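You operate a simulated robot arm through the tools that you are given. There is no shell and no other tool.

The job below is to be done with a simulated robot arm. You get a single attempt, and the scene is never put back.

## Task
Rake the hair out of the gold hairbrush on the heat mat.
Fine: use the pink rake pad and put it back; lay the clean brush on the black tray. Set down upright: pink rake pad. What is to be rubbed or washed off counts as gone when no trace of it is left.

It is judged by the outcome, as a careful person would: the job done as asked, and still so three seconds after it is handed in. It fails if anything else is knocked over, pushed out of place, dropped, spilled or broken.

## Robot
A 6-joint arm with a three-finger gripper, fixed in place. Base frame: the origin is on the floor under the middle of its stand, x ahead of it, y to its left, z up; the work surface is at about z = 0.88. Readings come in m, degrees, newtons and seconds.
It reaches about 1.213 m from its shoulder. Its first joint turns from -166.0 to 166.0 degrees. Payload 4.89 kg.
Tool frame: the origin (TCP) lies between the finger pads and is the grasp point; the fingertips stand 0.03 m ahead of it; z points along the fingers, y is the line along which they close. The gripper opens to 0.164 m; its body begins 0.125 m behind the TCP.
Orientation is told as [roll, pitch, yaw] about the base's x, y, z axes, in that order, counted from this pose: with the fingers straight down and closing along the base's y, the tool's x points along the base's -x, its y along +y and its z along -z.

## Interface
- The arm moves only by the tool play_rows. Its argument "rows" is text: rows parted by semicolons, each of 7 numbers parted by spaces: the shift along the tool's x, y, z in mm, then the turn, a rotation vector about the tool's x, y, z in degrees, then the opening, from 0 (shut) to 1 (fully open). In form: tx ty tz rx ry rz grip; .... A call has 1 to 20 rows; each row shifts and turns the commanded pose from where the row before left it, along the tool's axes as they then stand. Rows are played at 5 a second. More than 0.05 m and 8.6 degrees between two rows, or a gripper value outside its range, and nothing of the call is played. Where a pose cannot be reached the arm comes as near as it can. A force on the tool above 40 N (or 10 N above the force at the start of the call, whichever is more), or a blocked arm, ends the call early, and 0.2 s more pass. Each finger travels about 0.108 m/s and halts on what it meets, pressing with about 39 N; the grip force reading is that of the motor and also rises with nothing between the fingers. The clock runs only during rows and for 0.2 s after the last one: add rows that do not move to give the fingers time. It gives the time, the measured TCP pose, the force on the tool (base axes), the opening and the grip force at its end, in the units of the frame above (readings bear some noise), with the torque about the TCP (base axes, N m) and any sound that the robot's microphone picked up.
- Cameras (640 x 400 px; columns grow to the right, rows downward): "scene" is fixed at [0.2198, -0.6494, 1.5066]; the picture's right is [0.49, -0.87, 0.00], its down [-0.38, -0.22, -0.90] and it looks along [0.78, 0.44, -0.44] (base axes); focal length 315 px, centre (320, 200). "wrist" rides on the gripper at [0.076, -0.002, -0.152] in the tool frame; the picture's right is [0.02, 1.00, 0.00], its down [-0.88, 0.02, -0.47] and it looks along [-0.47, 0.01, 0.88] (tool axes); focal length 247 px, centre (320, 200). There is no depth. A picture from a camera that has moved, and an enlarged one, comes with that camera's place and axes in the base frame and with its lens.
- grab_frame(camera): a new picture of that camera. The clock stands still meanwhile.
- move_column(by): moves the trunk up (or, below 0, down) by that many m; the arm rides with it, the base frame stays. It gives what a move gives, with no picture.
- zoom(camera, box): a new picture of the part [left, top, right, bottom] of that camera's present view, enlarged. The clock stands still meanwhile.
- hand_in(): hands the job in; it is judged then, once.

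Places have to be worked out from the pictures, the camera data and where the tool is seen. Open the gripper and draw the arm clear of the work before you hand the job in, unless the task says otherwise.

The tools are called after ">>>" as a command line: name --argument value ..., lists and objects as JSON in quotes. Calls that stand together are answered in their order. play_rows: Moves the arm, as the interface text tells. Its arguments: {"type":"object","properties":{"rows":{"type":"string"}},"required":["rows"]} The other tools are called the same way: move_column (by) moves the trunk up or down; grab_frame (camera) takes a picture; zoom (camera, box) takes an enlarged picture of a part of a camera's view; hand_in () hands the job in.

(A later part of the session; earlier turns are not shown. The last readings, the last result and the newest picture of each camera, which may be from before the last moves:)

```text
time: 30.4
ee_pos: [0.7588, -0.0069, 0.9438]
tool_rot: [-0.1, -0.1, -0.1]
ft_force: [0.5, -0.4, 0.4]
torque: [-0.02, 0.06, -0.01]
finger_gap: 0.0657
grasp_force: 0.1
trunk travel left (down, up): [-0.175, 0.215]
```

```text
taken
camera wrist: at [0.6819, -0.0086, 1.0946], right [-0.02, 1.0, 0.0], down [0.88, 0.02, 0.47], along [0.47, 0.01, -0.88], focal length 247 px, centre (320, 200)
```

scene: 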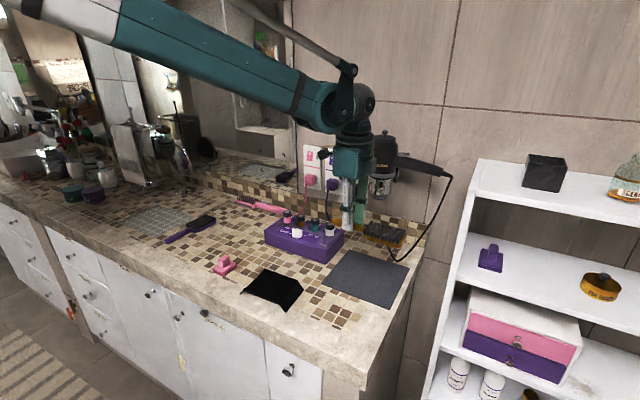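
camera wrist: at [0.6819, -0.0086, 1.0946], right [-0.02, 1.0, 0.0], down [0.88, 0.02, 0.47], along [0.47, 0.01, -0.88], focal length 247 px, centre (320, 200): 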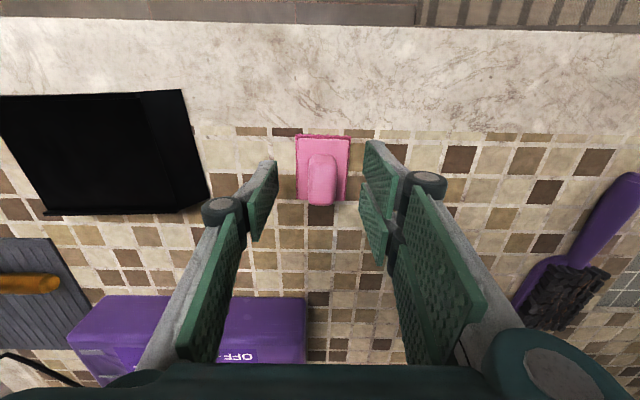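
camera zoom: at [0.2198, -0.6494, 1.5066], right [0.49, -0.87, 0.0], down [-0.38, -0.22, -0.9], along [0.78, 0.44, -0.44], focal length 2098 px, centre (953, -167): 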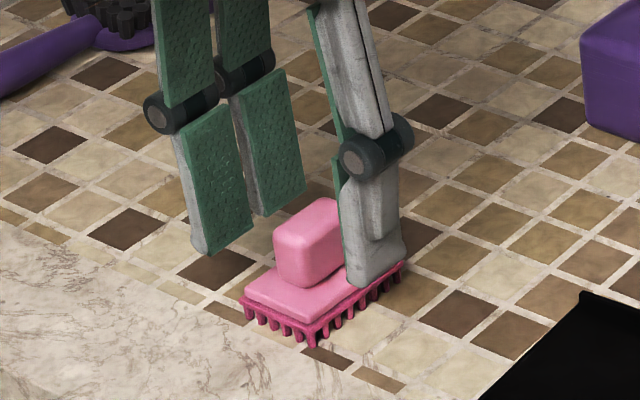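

The fingers straddle the knob well. I'll lower 11 mm so the tips sit just above the base plate, then close.

>>> play_rows --rows "0 0 6 0 0 0 0.4; 0 0 5 0 0 0 0.4; 0 0 0 0 0 0 0.3; 0 0 0 0 0 0 0.25"

>>> zoom --camera "scene" --box '[200, 235, 250, 285]'

```text
time: 31.4
ee_pos: [0.758, -0.0075, 0.9315]
tool_rot: [0.0, 0.0, 0.0]
ft_force: [-0.3, -0.1, 0.3]
torque: [-0.02, 0.01, -0.02]
finger_gap: 0.0407
grasp_force: 0.0
trunk travel left (down, up): [-0.175, 0.215]
```

```text
8.00 times, centred on (225, 260) of scene
camera zoom: at [0.2198, -0.6494, 1.5066], right [0.49, -0.87, 0.0], down [-0.38, -0.22, -0.9], along [0.78, 0.44, -0.44], focal length 2517 px, centre (1080, -280)
```

zoom: 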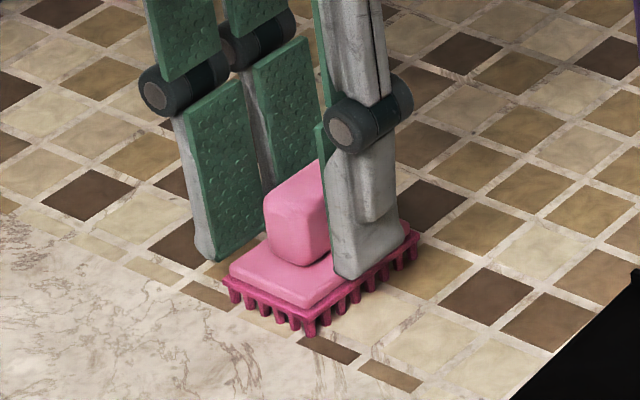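

No contact force so far. I'll close on the knob.

>>> play_rows --rows "0 0 0 0 0 0 0.18; 0 0 0 0 0 0 0.1; 0 0 0 0 0 0 0; 0 0 0 0 0 0 0; 0 0 0 0 0 0 0"

>>> zoom --camera "scene" --box '[200, 235, 250, 285]'

>>> zoom --camera "wrist" --box '[240, 110, 400, 230]'

```text
time: 32.6
ee_pos: [0.759, -0.0067, 0.9325]
tool_rot: [0.0, 0.1, 0.0]
ft_force: [0.1, 0.9, -0.3]
torque: [-0.02, 0.0, -0.01]
finger_gap: 0.0212
grasp_force: 39.1
trunk travel left (down, up): [-0.175, 0.215]
```

```text
8.00 times, centred on (225, 260) of scene
camera zoom: at [0.2198, -0.6494, 1.5066], right [0.49, -0.87, 0.0], down [-0.38, -0.22, -0.9], along [0.78, 0.44, -0.44], focal length 2517 px, centre (1080, -280)
```

zoom: 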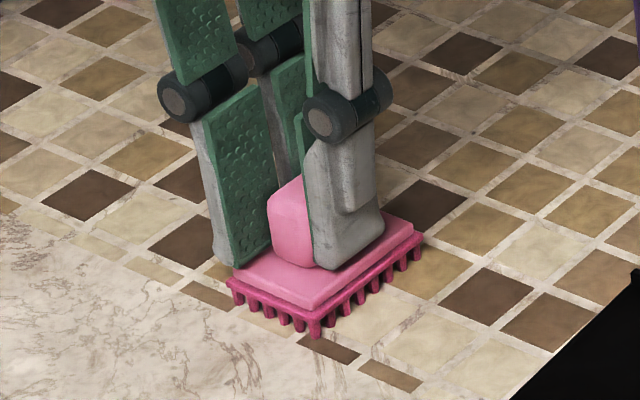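

```text
3.33 times, centred on (320, 170) of wrist
camera zoom: at [0.6826, -0.0086, 1.0833], right [-0.02, 1.0, 0.0], down [0.88, 0.02, 0.47], along [0.47, 0.01, -0.88], focal length 823 px, centre (320, 300)
```

zoom: 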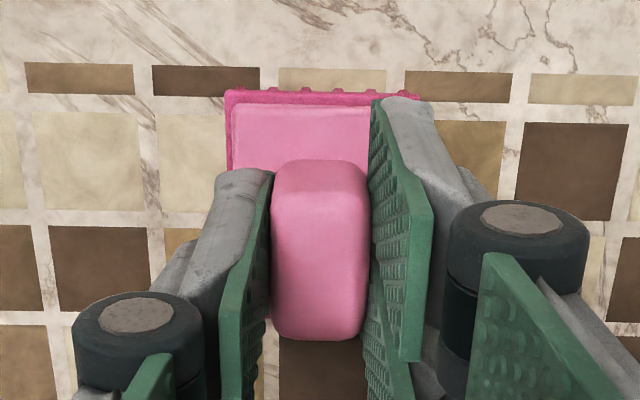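

The knob is gripped at 21 mm, which matches its width. I'll lift the pad and check that it hangs level.

>>> play_rows --rows "0 0 -10 0 0 0 0; 0 0 -40 0 0 0 0; 0 0 -45 0 0 0 0; 0 0 -40 0 0 0 0; 0 0 0 0 0 0 0"

>>> zoom --camera "scene" --box '[180, 170, 280, 250]'

```text
time: 33.8
ee_pos: [0.7568, -0.0084, 1.0667]
tool_rot: [-0.1, 0.0, -0.1]
ft_force: [-0.3, 0.7, -0.7]
torque: [0.03, -0.09, 0.0]
finger_gap: 0.0212
grasp_force: 38.6
trunk travel left (down, up): [-0.175, 0.215]
```

```text
5.00 times, centred on (230, 210) of scene
camera zoom: at [0.2198, -0.6494, 1.5066], right [0.49, -0.87, 0.0], down [-0.38, -0.22, -0.9], along [0.78, 0.44, -0.44], focal length 1573 px, centre (770, 150)
```

zoom: 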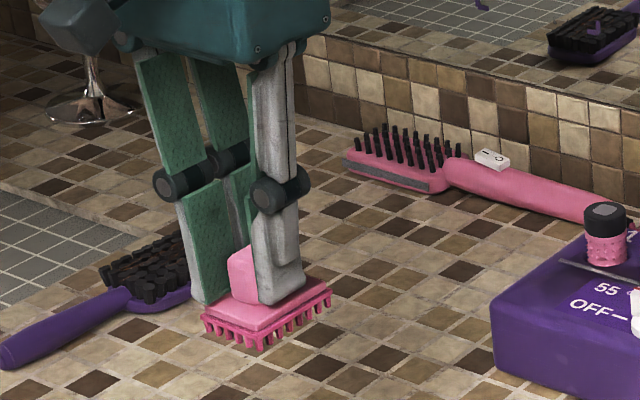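

The pad is level in the grip. I'll carry it over the tray side toward -y, then over the brush head.

>>> play_rows --rows "0 -43 0 0 0 0 0; 0 -43 0 0 0 0 0; 0 -43 0 0 0 0 0; 0 -43 0 0 0 0 0; 0 -43 0 0 0 0 0; 0 -43 0 0 0 0 0; 0 -43 0 0 0 0 0; 0 -43 0 0 0 0 0; 0 -43 0 0 0 0 0; 0 -43 0 0 0 0 0; -47 0 0 0 0 0 0; -47 0 0 0 0 0 0; -48 0 0 0 0 0 0; 0 0 0 0 0 0 0"

>>> grab_frame --camera "scene"

>>> grab_frame --camera "wrist"

```text
time: 36.8
ee_pos: [0.9028, -0.4368, 1.0662]
tool_rot: [-0.1, 0.0, 0.0]
ft_force: [0.5, 0.4, -2.3]
torque: [0.01, 0.15, 0.0]
finger_gap: 0.021
grasp_force: 39.0
trunk travel left (down, up): [-0.175, 0.215]
```

```text
taken
```

scene: 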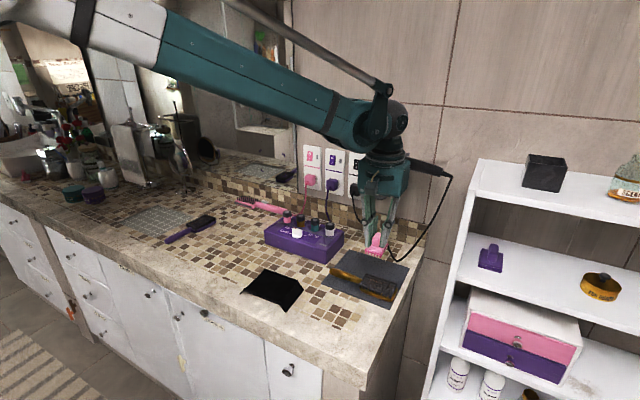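

```text
taken
camera wrist: at [0.8267, -0.4381, 1.2179], right [-0.02, 1.0, 0.0], down [0.88, 0.02, 0.47], along [0.47, 0.01, -0.88], focal length 247 px, centre (320, 200)
```

wrist: 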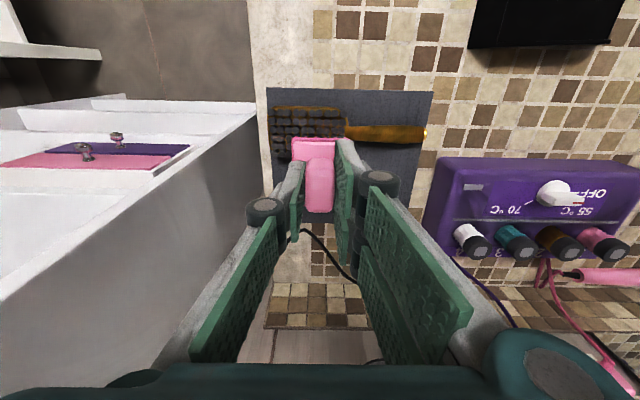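

The pad is above the brush head. The wrist is close to the hairdryer on the wall, so I'll check that clearance before lowering.

>>> zoom --camera "scene" --box '[320, 70, 480, 190]'

>>> zoom --camera "scene" --box '[320, 190, 440, 310]'

```text
3.33 times, centred on (400, 130) of scene
camera zoom: at [0.2198, -0.6494, 1.5066], right [0.49, -0.87, 0.0], down [-0.38, -0.22, -0.9], along [0.78, 0.44, -0.44], focal length 1049 px, centre (53, 433)
```

zoom: 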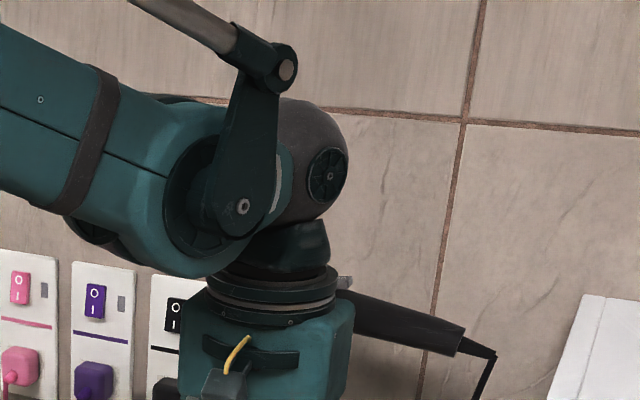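

```text
3.33 times, centred on (380, 250) of scene
camera zoom: at [0.2198, -0.6494, 1.5066], right [0.49, -0.87, 0.0], down [-0.38, -0.22, -0.9], along [0.78, 0.44, -0.44], focal length 1049 px, centre (120, 33)
```

zoom: 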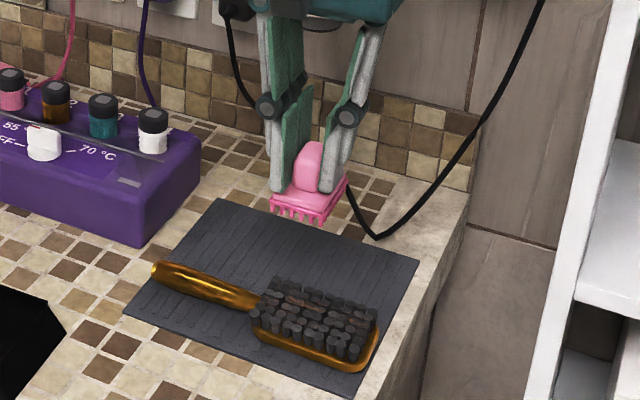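

There is still clearance to the dryer, which sits at about x≥1.05. I'll lower the pad to about 1 cm above the bristles.

>>> play_rows --rows "0 0 35 0 0 0 0; 0 0 35 0 0 0 0; 0 0 28 0 0 0 0; 0 0 0 0 0 0 0"

>>> zoom --camera "scene" --box '[330, 220, 430, 310]'

>>> grab_frame --camera "wrist"

```text
time: 37.8
ee_pos: [0.9011, -0.4354, 0.9667]
tool_rot: [-0.1, -0.1, 0.0]
ft_force: [-0.3, 0.0, -0.2]
torque: [0.07, 0.06, 0.0]
finger_gap: 0.0212
grasp_force: 39.7
trunk travel left (down, up): [-0.175, 0.215]
```

```text
4.44 times, centred on (380, 265) of scene
camera zoom: at [0.2198, -0.6494, 1.5066], right [0.49, -0.87, 0.0], down [-0.38, -0.22, -0.9], along [0.78, 0.44, -0.44], focal length 1398 px, centre (53, -89)
```

zoom: 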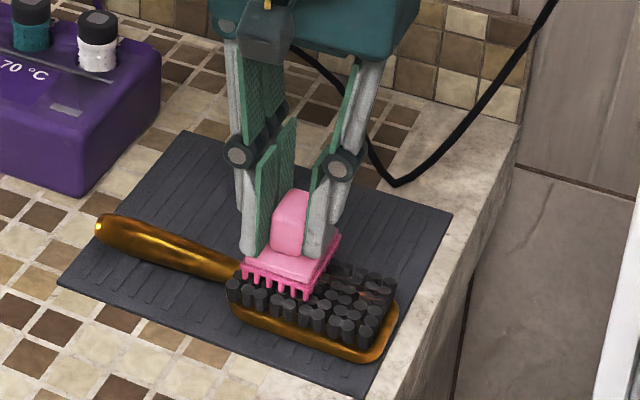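

```text
taken
camera wrist: at [0.8255, -0.4372, 1.1195], right [-0.02, 1.0, 0.0], down [0.88, 0.02, 0.47], along [0.47, 0.01, -0.88], focal length 247 px, centre (320, 200)
```

wrist: 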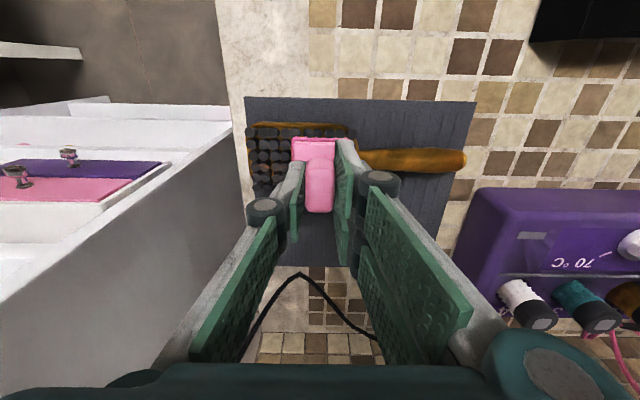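

The pad is just above the bristles at the handle side of the head. I'll lower in small steps to find contact.

>>> play_rows --rows "0 0 3 0 0 0 0; 0 0 3 0 0 0 0; 0 0 2 0 0 0 0; 0 0 0 0 0 0 0"

```text
time: 38.8
ee_pos: [0.9007, -0.436, 0.9617]
tool_rot: [0.0, -0.2, 0.0]
ft_force: [6.4, 0.4, 23.7]
torque: [0.07, -0.27, -0.04]
finger_gap: 0.0213
grasp_force: 38.8
trunk travel left (down, up): [-0.175, 0.215]
```

Contact with about 24 N is more than I want. I'll back off about 2 mm for a light pressure and make a short stroke toward the head tip (-y).

>>> play_rows --rows "0 0 -2.2 0 0 0 0; 0 -5 0 0 0 0 0; 0 -5 0 0 0 0 0; 0 -5 0 0 0 0 0; 0 0 0 0 0 0 0"

>>> zoom --camera "scene" --box '[330, 220, 430, 310]'

```text
time: 40.0
ee_pos: [0.901, -0.4506, 0.9632]
tool_rot: [0.0, 0.1, 0.0]
ft_force: [0.1, -0.2, -1.2]
torque: [-0.02, -0.03, -0.01]
finger_gap: 0.0214
grasp_force: 39.3
trunk travel left (down, up): [-0.175, 0.215]
```

```text
4.44 times, centred on (380, 265) of scene
camera zoom: at [0.2198, -0.6494, 1.5066], right [0.49, -0.87, 0.0], down [-0.38, -0.22, -0.9], along [0.78, 0.44, -0.44], focal length 1398 px, centre (53, -89)
```

zoom: 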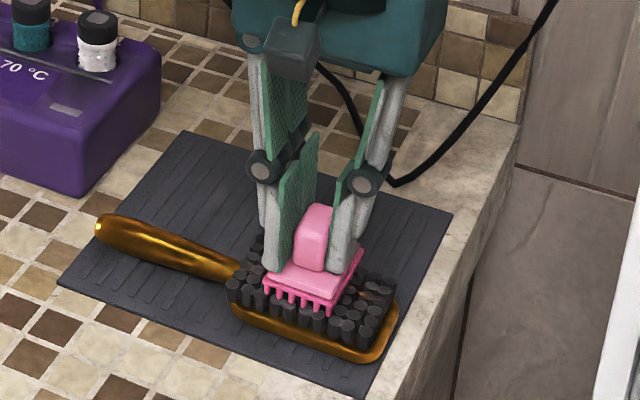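

No force now, and the brush has not moved. I'll lower in 0.8 mm steps to get a light contact.

>>> play_rows --rows "0 0 0.8 0 0 0 0; 0 0 0 0 0 0 0"

>>> play_rows --rows "0 0 0.6 0 0 0 0; 0 0 0 0 0 0 0"

```text
time: 40.6
ee_pos: [0.9014, -0.452, 0.9624]
tool_rot: [0.1, 0.0, 0.1]
ft_force: [2.3, -0.5, 5.5]
torque: [0.03, -0.08, 0.05]
finger_gap: 0.0212
grasp_force: 38.8
trunk travel left (down, up): [-0.175, 0.215]
```

```text
time: 41.2
ee_pos: [0.8996, -0.4517, 0.9615]
tool_rot: [-0.1, 0.0, 0.0]
ft_force: [2.7, 2.0, 17.9]
torque: [0.16, -0.12, -0.01]
finger_gap: 0.021
grasp_force: 39.5
trunk travel left (down, up): [-0.175, 0.215]
```

About 18 N is a bit much. I'll ease off 0.5 mm and stroke 30 mm toward -y, watching the forces.

>>> play_rows --rows "0 0 -0.5 0 0 0 0; 0 -6 0 0 0 0 0; 0 -6 0 0 0 0 0; 0 -6 0 0 0 0 0; 0 -6 0 0 0 0 0; 0 -6 0 0 0 0 0"

>>> zoom --camera "scene" --box '[330, 220, 430, 310]'

```text
time: 42.6
ee_pos: [0.9012, -0.4802, 0.9606]
tool_rot: [-0.1, 0.0, 0.0]
ft_force: [-0.3, 4.2, 14.4]
torque: [0.18, 0.01, 0.0]
finger_gap: 0.0209
grasp_force: 38.4
trunk travel left (down, up): [-0.175, 0.215]
```

```text
4.44 times, centred on (380, 265) of scene
camera zoom: at [0.2198, -0.6494, 1.5066], right [0.49, -0.87, 0.0], down [-0.38, -0.22, -0.9], along [0.78, 0.44, -0.44], focal length 1398 px, centre (53, -89)
```

zoom: 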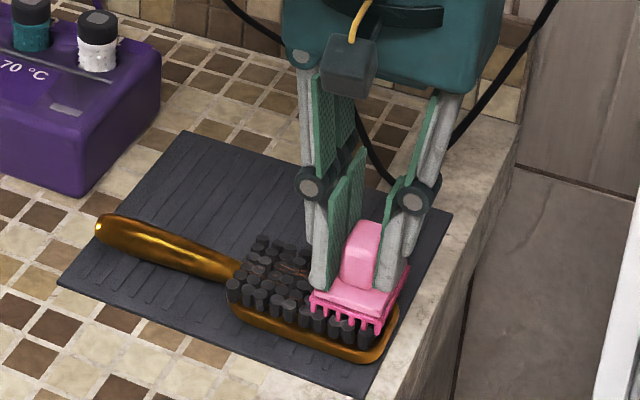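

The brush stays still under about 14 N normal and 4 N drag. I'll zoom in to see what happened to the hairs behind the pad.

>>> zoom --camera "scene" --box '[360, 262, 410, 302]'

>>> zoom --camera "wrist" --box '[240, 90, 480, 230]'

```text
10.00 times, centred on (385, 282) of scene
camera zoom: at [0.2198, -0.6494, 1.5066], right [0.49, -0.87, 0.0], down [-0.38, -0.22, -0.9], along [0.78, 0.44, -0.44], focal length 3146 px, centre (-330, -620)
```

zoom: 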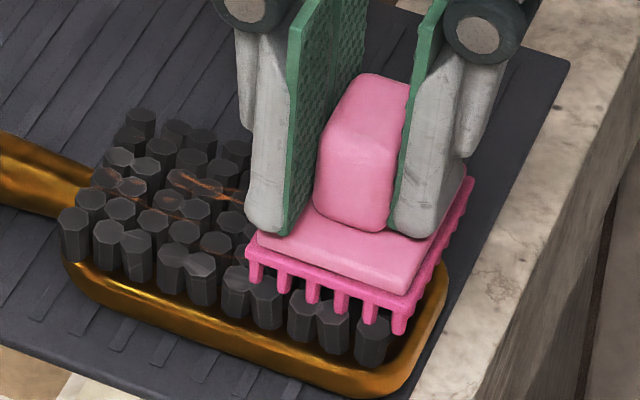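

```text
2.67 times, centred on (360, 160) of wrist
camera zoom: at [0.8242, -0.4832, 1.1138], right [-0.02, 1.0, 0.0], down [0.88, 0.02, 0.47], along [0.47, 0.01, -0.88], focal length 659 px, centre (213, 307)
```

zoom: 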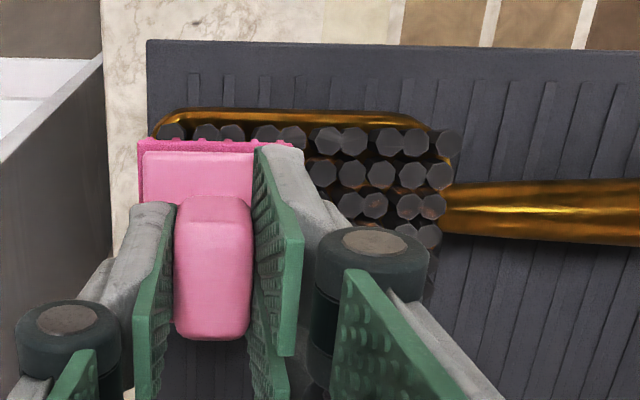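

I'll stroke back toward +y across the whole head with the same light pressure, ending past the handle-side bristles.

>>> play_rows --rows "0 -6 0 0 0 0 0; 0 6 0 0 0 0 0; 0 6 0 0 0 0 0; 0 6 0 0 0 0 0; 0 6 0 0 0 0 0; 0 6 0 0 0 0 0; 0 6 0 0 0 0 0; 0 6 0 0 0 0 0; 0 6 0 0 0 0 0; 0 6 0 0 0 0 0; 0 0 0 0 0 0 0"

>>> zoom --camera "scene" --box '[350, 255, 410, 305]'

```text
time: 45.0
ee_pos: [0.8995, -0.4341, 0.9625]
tool_rot: [0.1, 0.0, 0.0]
ft_force: [1.5, -1.6, 11.2]
torque: [0.03, -0.03, 0.0]
finger_gap: 0.0212
grasp_force: 39.1
trunk travel left (down, up): [-0.175, 0.215]
```

```text
8.00 times, centred on (380, 280) of scene
camera zoom: at [0.2198, -0.6494, 1.5066], right [0.49, -0.87, 0.0], down [-0.38, -0.22, -0.9], along [0.78, 0.44, -0.44], focal length 2517 px, centre (-160, -440)
```

zoom: 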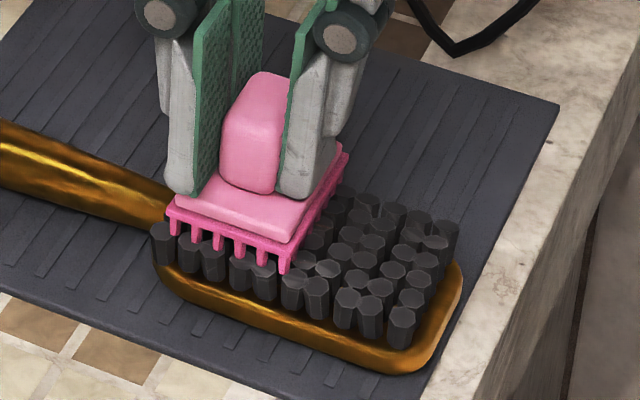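

The hairs are gone from the swept part of the head. I'll continue over the handle-side bristles and make more back-and-forth strokes.

>>> play_rows --rows "0 6 0 0 0 0 0; 0 6 0 0 0 0 0; 0 6 0 0 0 0 0; 0 6 0 0 0 0 0; 0 -6 0 0 0 0 0; 0 -6 0 0 0 0 0; 0 -6 0 0 0 0 0; 0 -6 0 0 0 0 0; 0 -6 0 0 0 0 0; 0 -6 0 0 0 0 0; 0 -6 0 0 0 0 0; 0 -6 0 0 0 0 0; 0 -6 0 0 0 0 0; 0 -6 0 0 0 0 0; 0 -6 0 0 0 0 0; 0 0 0 0 0 0 0"

>>> zoom --camera "scene" --box '[350, 255, 410, 305]'

```text
time: 48.4
ee_pos: [0.9019, -0.4775, 0.9623]
tool_rot: [0.1, -0.1, 0.0]
ft_force: [0.7, 0.5, 2.5]
torque: [-0.05, -0.02, -0.01]
finger_gap: 0.0211
grasp_force: 38.8
trunk travel left (down, up): [-0.175, 0.215]
```

```text
8.00 times, centred on (380, 280) of scene
camera zoom: at [0.2198, -0.6494, 1.5066], right [0.49, -0.87, 0.0], down [-0.38, -0.22, -0.9], along [0.78, 0.44, -0.44], focal length 2517 px, centre (-160, -440)
```

zoom: 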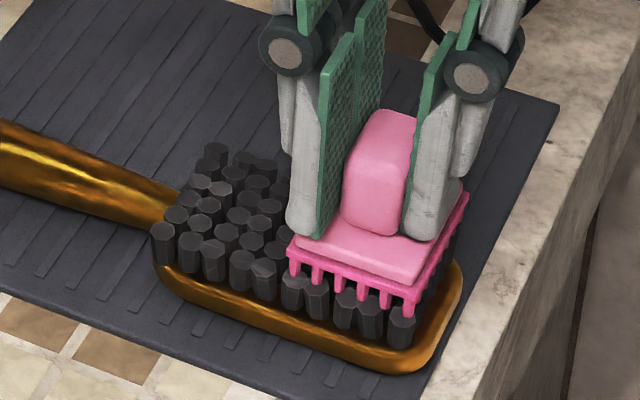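

The handle side is clean too. I'll press slightly more and make passes shifted a few mm to each side so the outer rows and the tip are covered.

>>> play_rows --rows "0 -6 0.4 0 0 0 0; 0 -6 0 0 0 0 0; 0 -6 0 0 0 0 0; 0 -6 0 0 0 0 0; 7 0 0 0 0 0 0; 0 7 0 0 0 0 0; 0 7 0 0 0 0 0; 0 7 0 0 0 0 0; 0 7 0 0 0 0 0; 0 7 0 0 0 0 0; 0 7 0 0 0 0 0; 0 7 0 0 0 0 0; 0 7 0 0 0 0 0; 0 7 0 0 0 0 0; 0 7 0 0 0 0 0; 0 7 0 0 0 0 0; 0 7 0 0 0 0 0; 0 7 0 0 0 0 0; 0 0 0 0 0 0 0"

>>> zoom --camera "scene" --box '[340, 245, 410, 305]'

```text
time: 52.4
ee_pos: [0.893, -0.4085, 0.9622]
tool_rot: [0.0, -0.1, 0.0]
ft_force: [-0.6, -6.2, 26.7]
torque: [-0.23, -0.05, -0.03]
finger_gap: 0.0213
grasp_force: 39.3
trunk travel left (down, up): [-0.175, 0.215]
```

```text
6.67 times, centred on (375, 275) of scene
camera zoom: at [0.2198, -0.6494, 1.5066], right [0.49, -0.87, 0.0], down [-0.38, -0.22, -0.9], along [0.78, 0.44, -0.44], focal length 2098 px, centre (-47, -300)
```

zoom: 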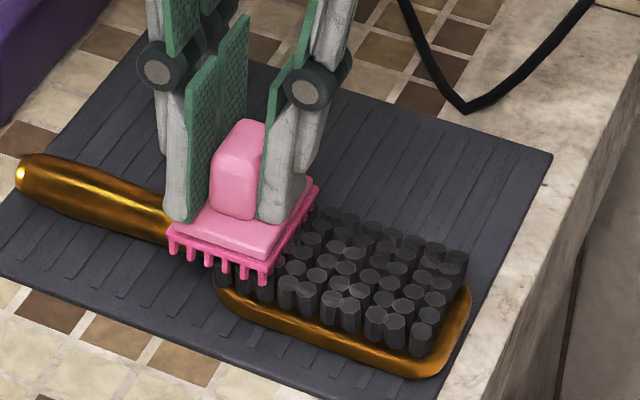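

It looks clean here. I'll ease the pressure, shift to the other side and sweep back toward -y.

>>> play_rows --rows "-7 0 -0.6 0 0 0 0; -6 0 0 0 0 0 0; 0 -7 0 0 0 0 0; 0 -7 0 0 0 0 0; 0 -7 0 0 0 0 0; 0 -7 0 0 0 0 0; 0 -7 0 0 0 0 0; 0 -7 0 0 0 0 0; 0 -7 0 0 0 0 0; 0 -7 0 0 0 0 0; 0 -7 0 0 0 0 0; 0 -7 0 0 0 0 0; 0 -7 0 0 0 0 0; 0 -7 0 0 0 0 0; 0 0 0 0 0 0 0"

>>> zoom --camera "scene" --box '[340, 245, 410, 305]'

```text
time: 55.6
ee_pos: [0.9075, -0.4939, 0.9616]
tool_rot: [-0.1, 0.1, 0.0]
ft_force: [-0.1, 3.6, 11.2]
torque: [0.24, 0.05, 0.03]
finger_gap: 0.0212
grasp_force: 39.1
trunk travel left (down, up): [-0.175, 0.215]
```

```text
6.67 times, centred on (375, 275) of scene
camera zoom: at [0.2198, -0.6494, 1.5066], right [0.49, -0.87, 0.0], down [-0.38, -0.22, -0.9], along [0.78, 0.44, -0.44], focal length 2098 px, centre (-47, -300)
```

zoom: 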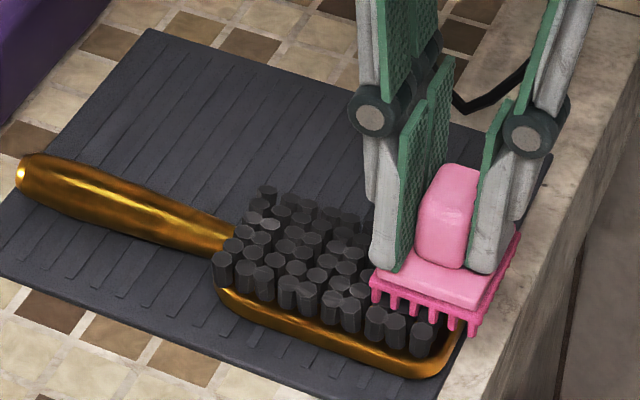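

The head looks clear, and the brush hasn't shifted. I'll lift the pad straight up and move aside for inspection.

>>> play_rows --rows "0 0 -10 0 0 0 0; 0 0 -30 0 0 0 0; 0 0 -40 0 0 0 0; 0 0 -30 0 0 0 0; 45 0 0 0 0 0 0; 45 0 0 0 0 0 0; 45 0 0 0 0 0 0; 0 20 0 0 0 0 0; 0 0 0 0 0 0 0"

>>> zoom --camera "scene" --box '[358, 268, 408, 304]'

>>> grab_frame --camera "wrist"

>>> grab_frame --camera "scene"

```text
time: 57.6
ee_pos: [0.7736, -0.4735, 1.0721]
tool_rot: [0.0, -0.1, 0.1]
ft_force: [0.1, -1.2, -0.6]
torque: [0.0, -0.09, 0.04]
finger_gap: 0.0211
grasp_force: 39.1
trunk travel left (down, up): [-0.175, 0.215]
```

```text
11.11 times, centred on (383, 286) of scene
camera zoom: at [0.2198, -0.6494, 1.5066], right [0.49, -0.87, 0.0], down [-0.38, -0.22, -0.9], along [0.78, 0.44, -0.44], focal length 3496 px, centre (-380, -756)
```

zoom: 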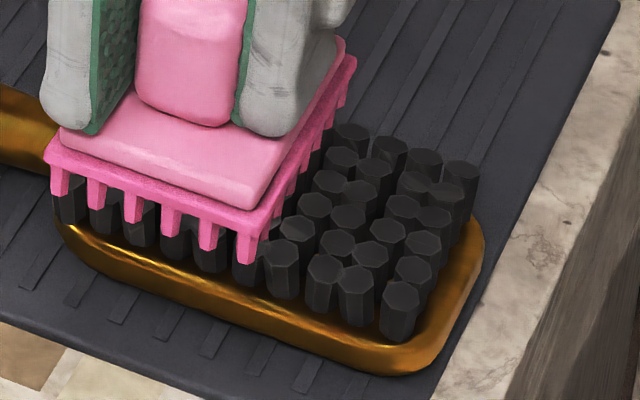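

```text
taken
camera wrist: at [0.6962, -0.4753, 1.2233], right [-0.02, 1.0, 0.0], down [0.88, 0.02, 0.47], along [0.47, 0.01, -0.88], focal length 247 px, centre (320, 200)
```

wrist: 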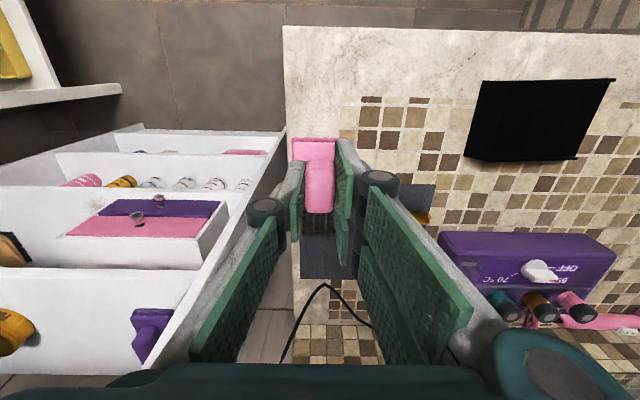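

```text
taken
```

scene: 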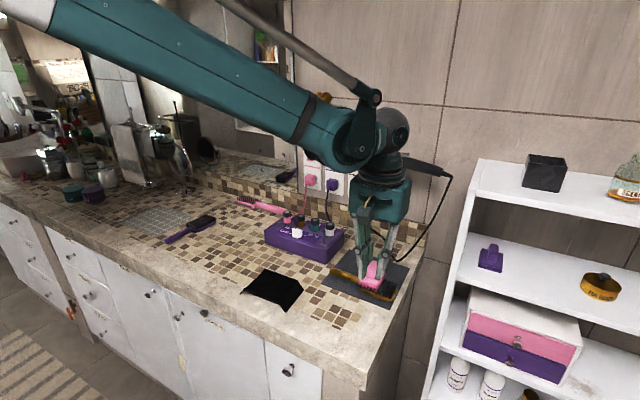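

The gripper blocks the scene camera's line of sight, so I'll move toward +y along the pad's return path and look again.

>>> play_rows --rows "0 44 0 0 0 0 0; 0 44 0 0 0 0 0; 0 44 0 0 0 0 0; 0 44 0 0 0 0 0; 0 44 0 0 0 0 0; 0 0 0 0 0 0 0"

>>> zoom --camera "scene" --box '[358, 268, 408, 304]'

>>> zoom --camera "scene" --box '[310, 230, 430, 310]'

>>> grab_frame --camera "wrist"

```text
time: 59.0
ee_pos: [0.7709, -0.2522, 1.0705]
tool_rot: [0.0, 0.0, 0.0]
ft_force: [0.4, 0.8, 0.3]
torque: [-0.03, 0.01, 0.0]
finger_gap: 0.0211
grasp_force: 39.2
trunk travel left (down, up): [-0.175, 0.215]
```

```text
11.11 times, centred on (383, 286) of scene
camera zoom: at [0.2198, -0.6494, 1.5066], right [0.49, -0.87, 0.0], down [-0.38, -0.22, -0.9], along [0.78, 0.44, -0.44], focal length 3496 px, centre (-380, -756)
```

zoom: 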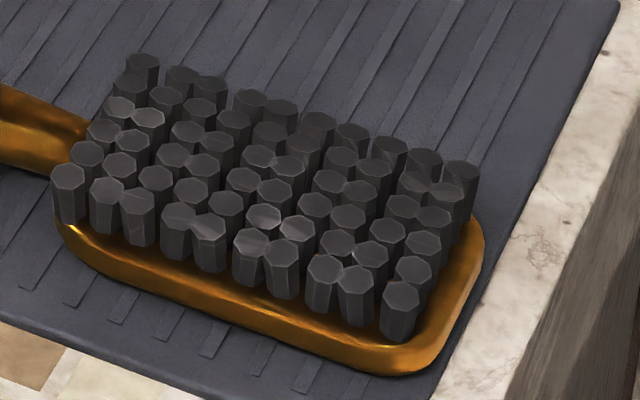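

```text
5.00 times, centred on (370, 270) of scene
camera zoom: at [0.2198, -0.6494, 1.5066], right [0.49, -0.87, 0.0], down [-0.38, -0.22, -0.9], along [0.78, 0.44, -0.44], focal length 1573 px, centre (70, -150)
```

zoom: 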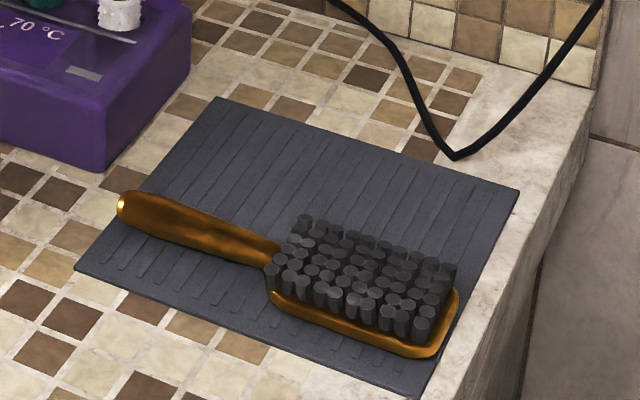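

```text
taken
camera wrist: at [0.6943, -0.2541, 1.2222], right [-0.02, 1.0, 0.0], down [0.88, 0.02, 0.47], along [0.47, 0.01, -0.88], focal length 247 px, centre (320, 200)
```

wrist: 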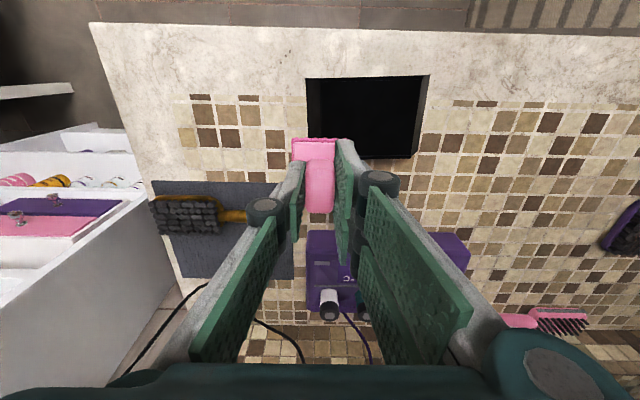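

The scene camera shows no hair left. Before returning the pad I'll double-check the head from the wrist camera's different angle.

>>> zoom --camera "wrist" --box '[145, 180, 265, 250]'

```text
5.33 times, centred on (205, 215) of wrist
camera zoom: at [0.6943, -0.2541, 1.2222], right [-0.02, 1.0, 0.0], down [0.88, 0.02, 0.47], along [0.47, 0.01, -0.88], focal length 1317 px, centre (933, 120)
```

zoom: 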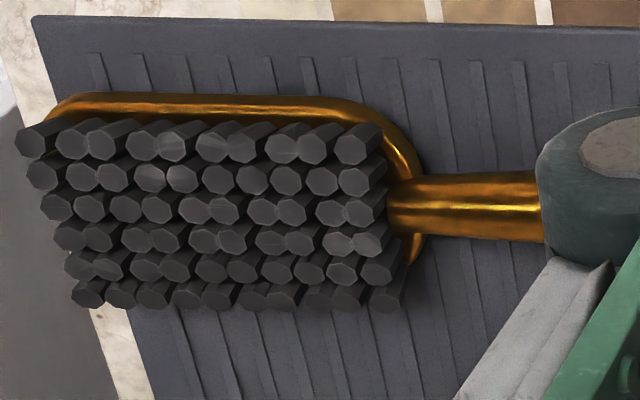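

It looks clean from here as well. Hairs could still hide in the gaps between lengthwise rows, so I'll look along the rows from the +y side with the pad still in hand.

>>> play_rows --rows "-43 0 -8 0 0 0 0; -43 0 -8 0 0 0 0; -43 0 -8 0 0 0 0; 0 0 0 0 0 0 0"

>>> grab_frame --camera "wrist"

>>> zoom --camera "wrist" --box '[115, 90, 235, 180]'

```text
time: 60.0
ee_pos: [0.9013, -0.2538, 1.0925]
tool_rot: [0.0, 0.0, 0.1]
ft_force: [-0.4, -0.8, -1.6]
torque: [-0.03, 0.13, -0.02]
finger_gap: 0.0212
grasp_force: 39.4
trunk travel left (down, up): [-0.175, 0.215]
```

```text
taken
camera wrist: at [0.8255, -0.2558, 1.2445], right [-0.02, 1.0, 0.0], down [0.88, 0.02, 0.47], along [0.47, 0.01, -0.88], focal length 247 px, centre (320, 200)
```

wrist: 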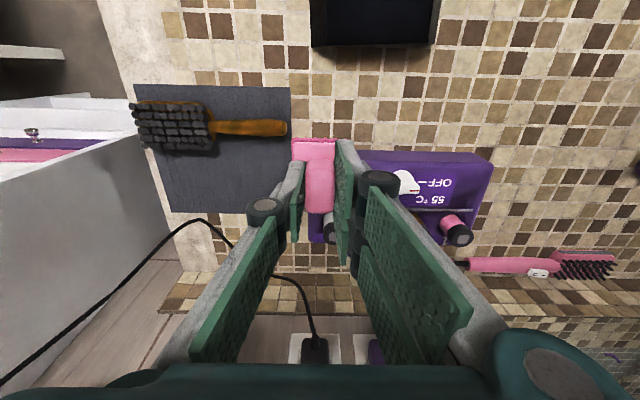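

```text
4.44 times, centred on (175, 135) of wrist
camera zoom: at [0.8255, -0.2558, 1.2445], right [-0.02, 1.0, 0.0], down [0.88, 0.02, 0.47], along [0.47, 0.01, -0.88], focal length 1098 px, centre (964, 489)
```

zoom: 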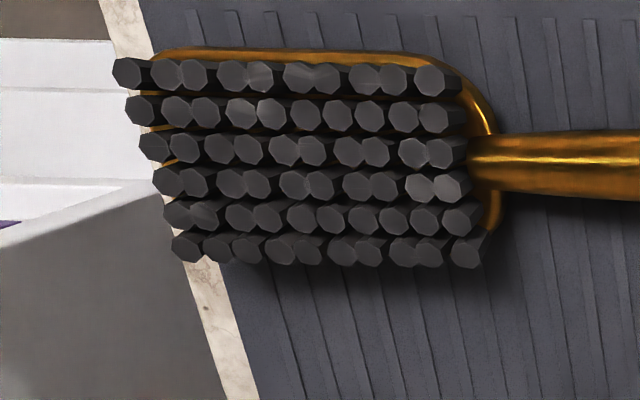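

The gaps between the rows are clean too. I'll carry the pad back to its original spot.

>>> play_rows --rows "47.4 0 0 0 0 0 0; 47.4 0 0 0 0 0 0; 47.4 0 0 0 0 0 0; 0 41.3 0 0 0 0 0; 0 41.3 0 0 0 0 0; 0 41.3 0 0 0 0 0; 0 41.3 0 0 0 0 0; 0 41.3 0 0 0 0 0; 0 41.3 0 0 0 0 0; 0 0 0 0 0 0 0; 0 0 0 0 0 0 0"

```text
time: 62.4
ee_pos: [0.7575, -0.0052, 1.0957]
tool_rot: [-0.1, 0.0, 0.0]
ft_force: [-0.8, -0.6, 0.0]
torque: [-0.07, 0.0, 0.01]
finger_gap: 0.021
grasp_force: 39.5
trunk travel left (down, up): [-0.175, 0.215]
```

By my tally of commands I'm within 2 mm of the original x and y, with 164.5 mm to descend. I'll lower most of the way.

>>> play_rows --rows "0 0 40 0 0 0 0; 0 0 40 0 0 0 0; 0 0 40 0 0 0 0; 0 0 35 0 0 0 0; 0 0 0 0 0 0 0"

>>> zoom --camera "scene" --box '[200, 235, 250, 285]'

```text
time: 63.6
ee_pos: [0.7601, -0.0031, 0.9418]
tool_rot: [-0.1, 0.0, 0.0]
ft_force: [0.2, 1.0, -0.7]
torque: [0.01, 0.08, 0.02]
finger_gap: 0.0211
grasp_force: 38.9
trunk travel left (down, up): [-0.175, 0.215]
```

```text
8.00 times, centred on (225, 260) of scene
camera zoom: at [0.2198, -0.6494, 1.5066], right [0.49, -0.87, 0.0], down [-0.38, -0.22, -0.9], along [0.78, 0.44, -0.44], focal length 2517 px, centre (1080, -280)
```

zoom: 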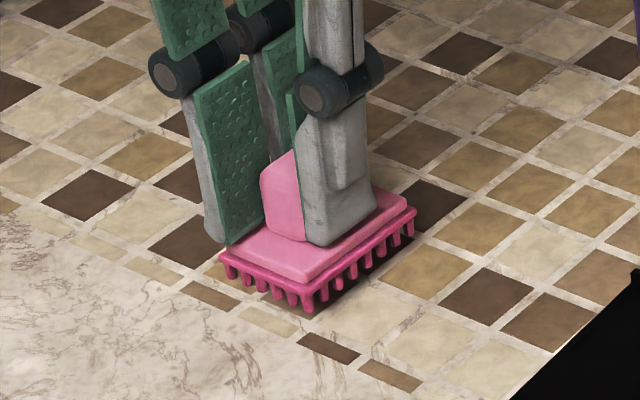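

The pad is about 9 mm above the counter, at the right spot. I'll lower slowly to contact.

>>> play_rows --rows "0 0 4 0 0 0 0; 0 0 3 0 0 0 0; 0 0 1 0 0 0 0; 0 0 0 0 0 0 0"

```text
time: 64.6
ee_pos: [0.7595, -0.0055, 0.9335]
tool_rot: [0.0, 0.0, 0.0]
ft_force: [0.0, 0.3, -0.4]
torque: [0.0, -0.01, 0.02]
finger_gap: 0.0211
grasp_force: 39.3
trunk travel left (down, up): [-0.175, 0.215]
```

No contact yet, so I'll continue in sub-millimetre steps.

>>> play_rows --rows "0 0 0.8 0 0 0 0; 0 0 0 0 0 0 0"

>>> play_rows --rows "0 0 0.7 0 0 0 0; 0 0 0 0 0 0 0"

```text
time: 65.2
ee_pos: [0.7587, -0.005, 0.9317]
tool_rot: [0.0, 0.0, 0.0]
ft_force: [-0.2, -0.7, 0.2]
torque: [0.01, 0.02, 0.01]
finger_gap: 0.0209
grasp_force: 38.4
trunk travel left (down, up): [-0.175, 0.215]
```

```text
time: 65.8
ee_pos: [0.7579, -0.0057, 0.9321]
tool_rot: [0.0, 0.0, -0.1]
ft_force: [-0.1, 0.1, -0.5]
torque: [-0.01, -0.03, -0.03]
finger_gap: 0.021
grasp_force: 39.1
trunk travel left (down, up): [-0.175, 0.215]
```

>>> play_rows --rows "0 0 0.7 0 0 0 0; 0 0 0 0 0 0 0"

>>> zoom --camera "scene" --box '[205, 245, 245, 285]'

```text
time: 66.4
ee_pos: [0.7577, -0.0044, 0.9314]
tool_rot: [0.0, 0.0, 0.0]
ft_force: [0.3, 1.2, 2.9]
torque: [0.0, -0.05, 0.01]
finger_gap: 0.0212
grasp_force: 38.6
trunk travel left (down, up): [-0.175, 0.215]
```

```text
10.00 times, centred on (225, 265) of scene
camera zoom: at [0.2198, -0.6494, 1.5066], right [0.49, -0.87, 0.0], down [-0.38, -0.22, -0.9], along [0.78, 0.44, -0.44], focal length 3146 px, centre (1270, -450)
```

zoom: 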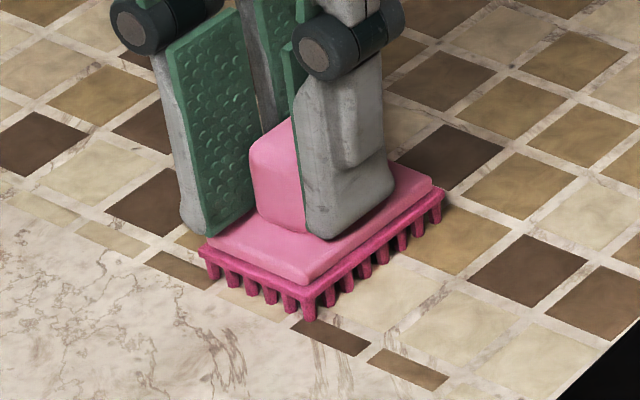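

Contact at about 3 N, and the pad's corners match the original picture almost to the pixel. I'll release it and rise.

>>> play_rows --rows "0 0 0 0 0 0 0.18; 0 0 0 0 0 0 0.25; 0 0 0 0 0 0 0.35; 0 0 0 0 0 0 0.45; 0 0 0 0 0 0 0.45; 0 0 -10 0 0 0 0.45; 0 0 -40 0 0 0 0.45; 0 0 -45 0 0 0 0.45; 0 0 -45 0 0 0 0.45; 0 0 0 0 0 0 0.45"

>>> zoom --camera "scene" --box '[205, 245, 245, 285]'

>>> grab_frame --camera "scene"

```text
time: 68.6
ee_pos: [0.7567, -0.0065, 1.0711]
tool_rot: [0.0, -0.1, 0.0]
ft_force: [-1.0, 1.5, 0.2]
torque: [0.02, -0.11, -0.01]
finger_gap: 0.0737
grasp_force: 0.1
trunk travel left (down, up): [-0.175, 0.215]
```

```text
10.00 times, centred on (225, 265) of scene
camera zoom: at [0.2198, -0.6494, 1.5066], right [0.49, -0.87, 0.0], down [-0.38, -0.22, -0.9], along [0.78, 0.44, -0.44], focal length 3146 px, centre (1270, -450)
```

zoom: 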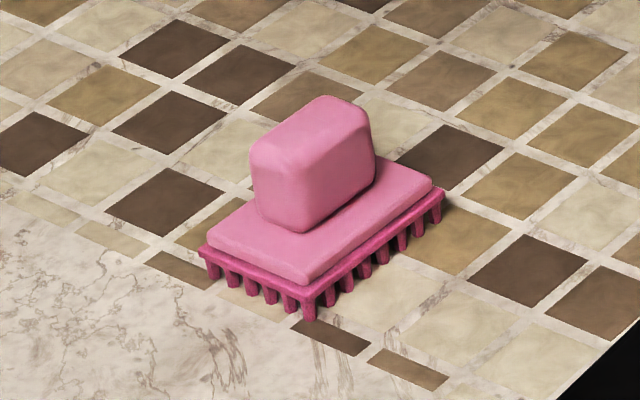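

```text
taken
```

scene: 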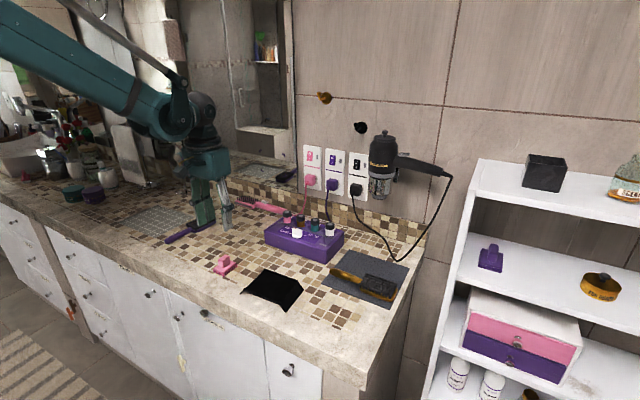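

The pad stands upright exactly where it was. Next I'll fetch the brush: move over, turn the wrist to yaw -90 and return to the handle.

>>> play_rows --rows "47 0 -10 0 0 0 0.4; 0 -45 0 0 0 0 0.4; 0 -45 0 0 0 0 0.4; 0 -45 0 0 0 0 0.4; 0 -45 0 0 0 0 0.4; 0 -45 0 0 0 0 0.4; 0 0 0 0 0 8.18 0.4; 0 0 0 0 0 8.18 0.4; 0 0 0 0 0 8.18 0.4; 0 0 0 0 0 8.18 0.4; 0 0 0 0 0 8.18 0.4; 0 0 0 0 0 8.18 0.4; 0 0 0 0 0 8.18 0.4; 0 0 0 0 0 8.18 0.4; 0 0 0 0 0 8.18 0.4; 0 0 0 0 0 8.18 0.4; 0 0 0 0 0 8.18 0.4; 0 0 0 0 0 0 0.4"

```text
time: 72.4
ee_pos: [0.7107, -0.2306, 1.0807]
tool_rot: [0.0, 0.0, -89.9]
ft_force: [0.0, 0.6, -0.5]
torque: [0.03, 0.03, 0.03]
finger_gap: 0.0658
grasp_force: 0.1
trunk travel left (down, up): [-0.175, 0.215]
```

Now I'll move to above the brush handle, -y first and then +x.

>>> play_rows --rows "-42 0 0 0 0 0 0.4; -42 0 0 0 0 0 0.4; -42 0 0 0 0 0 0.4; 0 47.6 0 0 0 0 0.4; 0 47.6 0 0 0 0 0.4; 0 47.6 0 0 0 0 0.4; 0 47.6 0 0 0 0 0.4; 0 0 30 0 0 0 0.4; 0 0 0 0 0 0 0.4"

>>> grab_frame --camera "wrist"

>>> zoom --camera "wrist" --box '[240, 80, 400, 300]'

```text
time: 74.4
ee_pos: [0.9024, -0.3567, 1.0498]
tool_rot: [-0.1, 0.1, -90.0]
ft_force: [0.8, -0.3, -0.2]
torque: [0.01, 0.1, 0.01]
finger_gap: 0.0656
grasp_force: 0.0
trunk travel left (down, up): [-0.175, 0.215]
```

```text
taken
camera wrist: at [0.8999, -0.2799, 1.201], right [1.0, 0.02, 0.0], down [0.02, -0.88, 0.47], along [0.01, -0.47, -0.88], focal length 247 px, centre (320, 200)
```

wrist: 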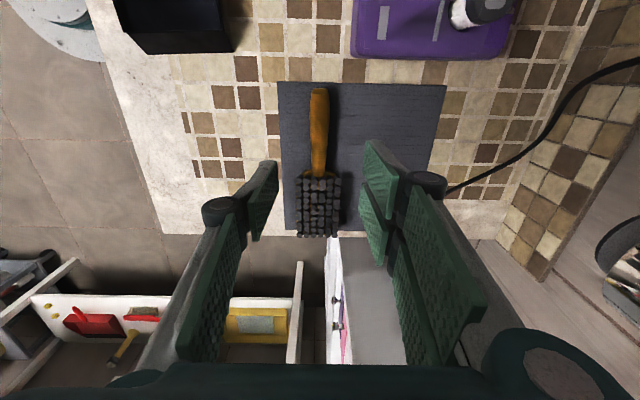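

```text
1.82 times, centred on (320, 190) of wrist
camera zoom: at [0.8999, -0.2799, 1.201], right [1.0, 0.02, 0.0], down [0.02, -0.88, 0.47], along [0.01, -0.47, -0.88], focal length 449 px, centre (320, 218)
```

zoom: 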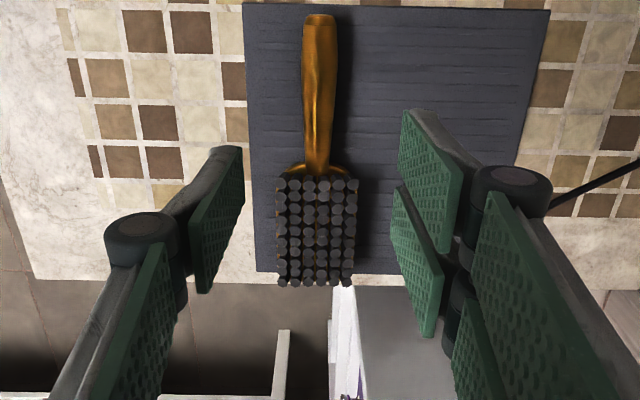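

The view along the rows shows no hair at all. I'll descend around the handle.

>>> play_rows --rows "0 0 40 0 0 0 0.4; 0 0 40 0 0 0 0.4; 0 0 35 0 0 0 0.4; 0 0 8 0 0 0 0.4; 0 0 5 0 0 0 0.4; 0 0 0 0 0 0 0.35"

>>> zoom --camera "scene" --box '[310, 230, 430, 310]'

```text
time: 75.8
ee_pos: [0.902, -0.3558, 0.9239]
tool_rot: [0.0, -0.1, -90.1]
ft_force: [0.5, 0.3, 0.4]
torque: [-0.02, 0.02, 0.03]
finger_gap: 0.0573
grasp_force: 0.1
trunk travel left (down, up): [-0.175, 0.215]
```

```text
5.00 times, centred on (370, 270) of scene
camera zoom: at [0.2198, -0.6494, 1.5066], right [0.49, -0.87, 0.0], down [-0.38, -0.22, -0.9], along [0.78, 0.44, -0.44], focal length 1573 px, centre (70, -150)
```

zoom: 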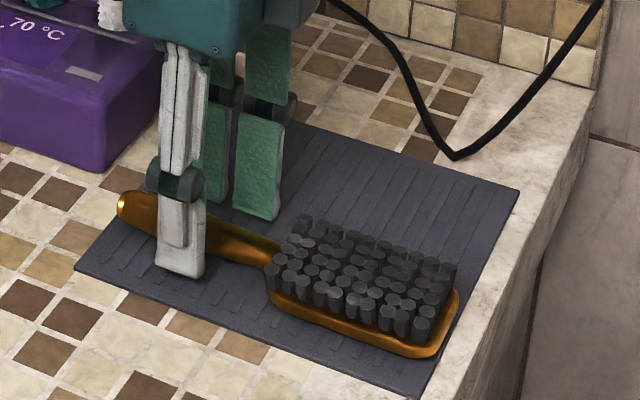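

The fingers straddle the handle. I'll go 2 mm lower and close.

>>> play_rows --rows "0 0 2 0 0 0 0.3; 0 0 0 0 0 0 0.2; 0 0 0 0 0 0 0.1; 0 0 0 0 0 0 0; 0 0 0 0 0 0 0; 0 0 0 0 0 0 0"

```text
time: 77.2
ee_pos: [0.9017, -0.3548, 0.9221]
tool_rot: [0.0, 0.0, -90.0]
ft_force: [-0.3, 0.0, -0.4]
torque: [-0.06, 0.03, -0.13]
finger_gap: 0.0249
grasp_force: 39.2
trunk travel left (down, up): [-0.175, 0.215]
```

The handle is held again at 25 mm. I'll lift, move back to x≈0.7525 and then over the tray.

>>> play_rows --rows "0 0 -15 0 0 0 0; 0 0 -40 0 0 0 0; 0 0 -45 0 0 0 0; 0 0 -45 0 0 0 0; 0 -49.7 0 0 0 0 0; 0 -49.7 0 0 0 0 0; 0 -49.7 0 0 0 0 0; 42.8 0 0 0 0 0 0; 42.8 0 0 0 0 0 0; 42.8 0 0 0 0 0 0; 42.8 0 0 0 0 0 0; 42.8 0 0 0 0 0 0; 0 0 0 0 0 0 0; 0 0 0 0 0 0 0"

>>> grab_frame --camera "scene"

>>> grab_frame --camera "wrist"

```text
time: 80.2
ee_pos: [0.7516, -0.1425, 1.0638]
tool_rot: [0.1, 0.0, -90.0]
ft_force: [0.9, 0.7, -1.8]
torque: [0.0, -0.01, -0.04]
finger_gap: 0.0251
grasp_force: 38.5
trunk travel left (down, up): [-0.175, 0.215]
```

```text
taken
```

scene: 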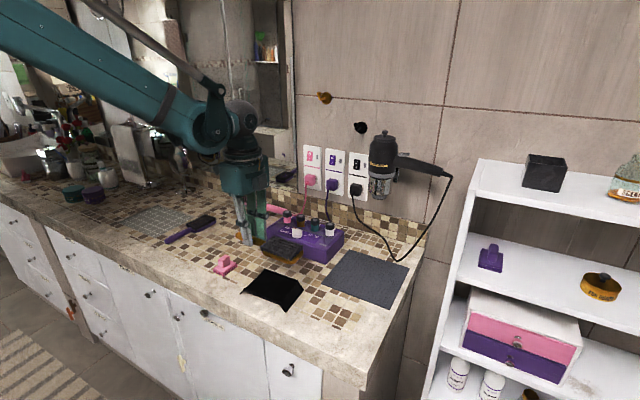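

```text
taken
camera wrist: at [0.7497, -0.0648, 1.2163], right [1.0, 0.02, 0.0], down [0.02, -0.88, 0.47], along [0.01, -0.47, -0.88], focal length 247 px, centre (320, 200)
```

wrist: 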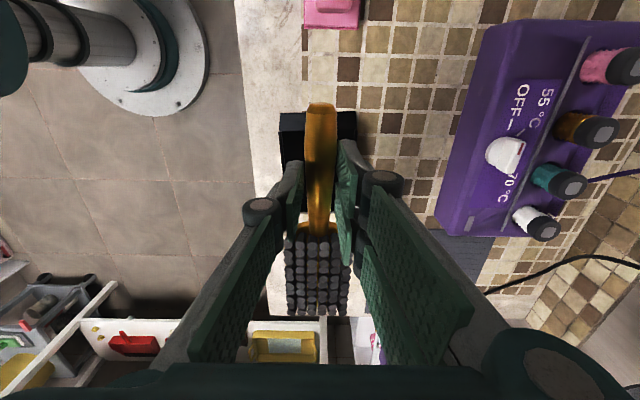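

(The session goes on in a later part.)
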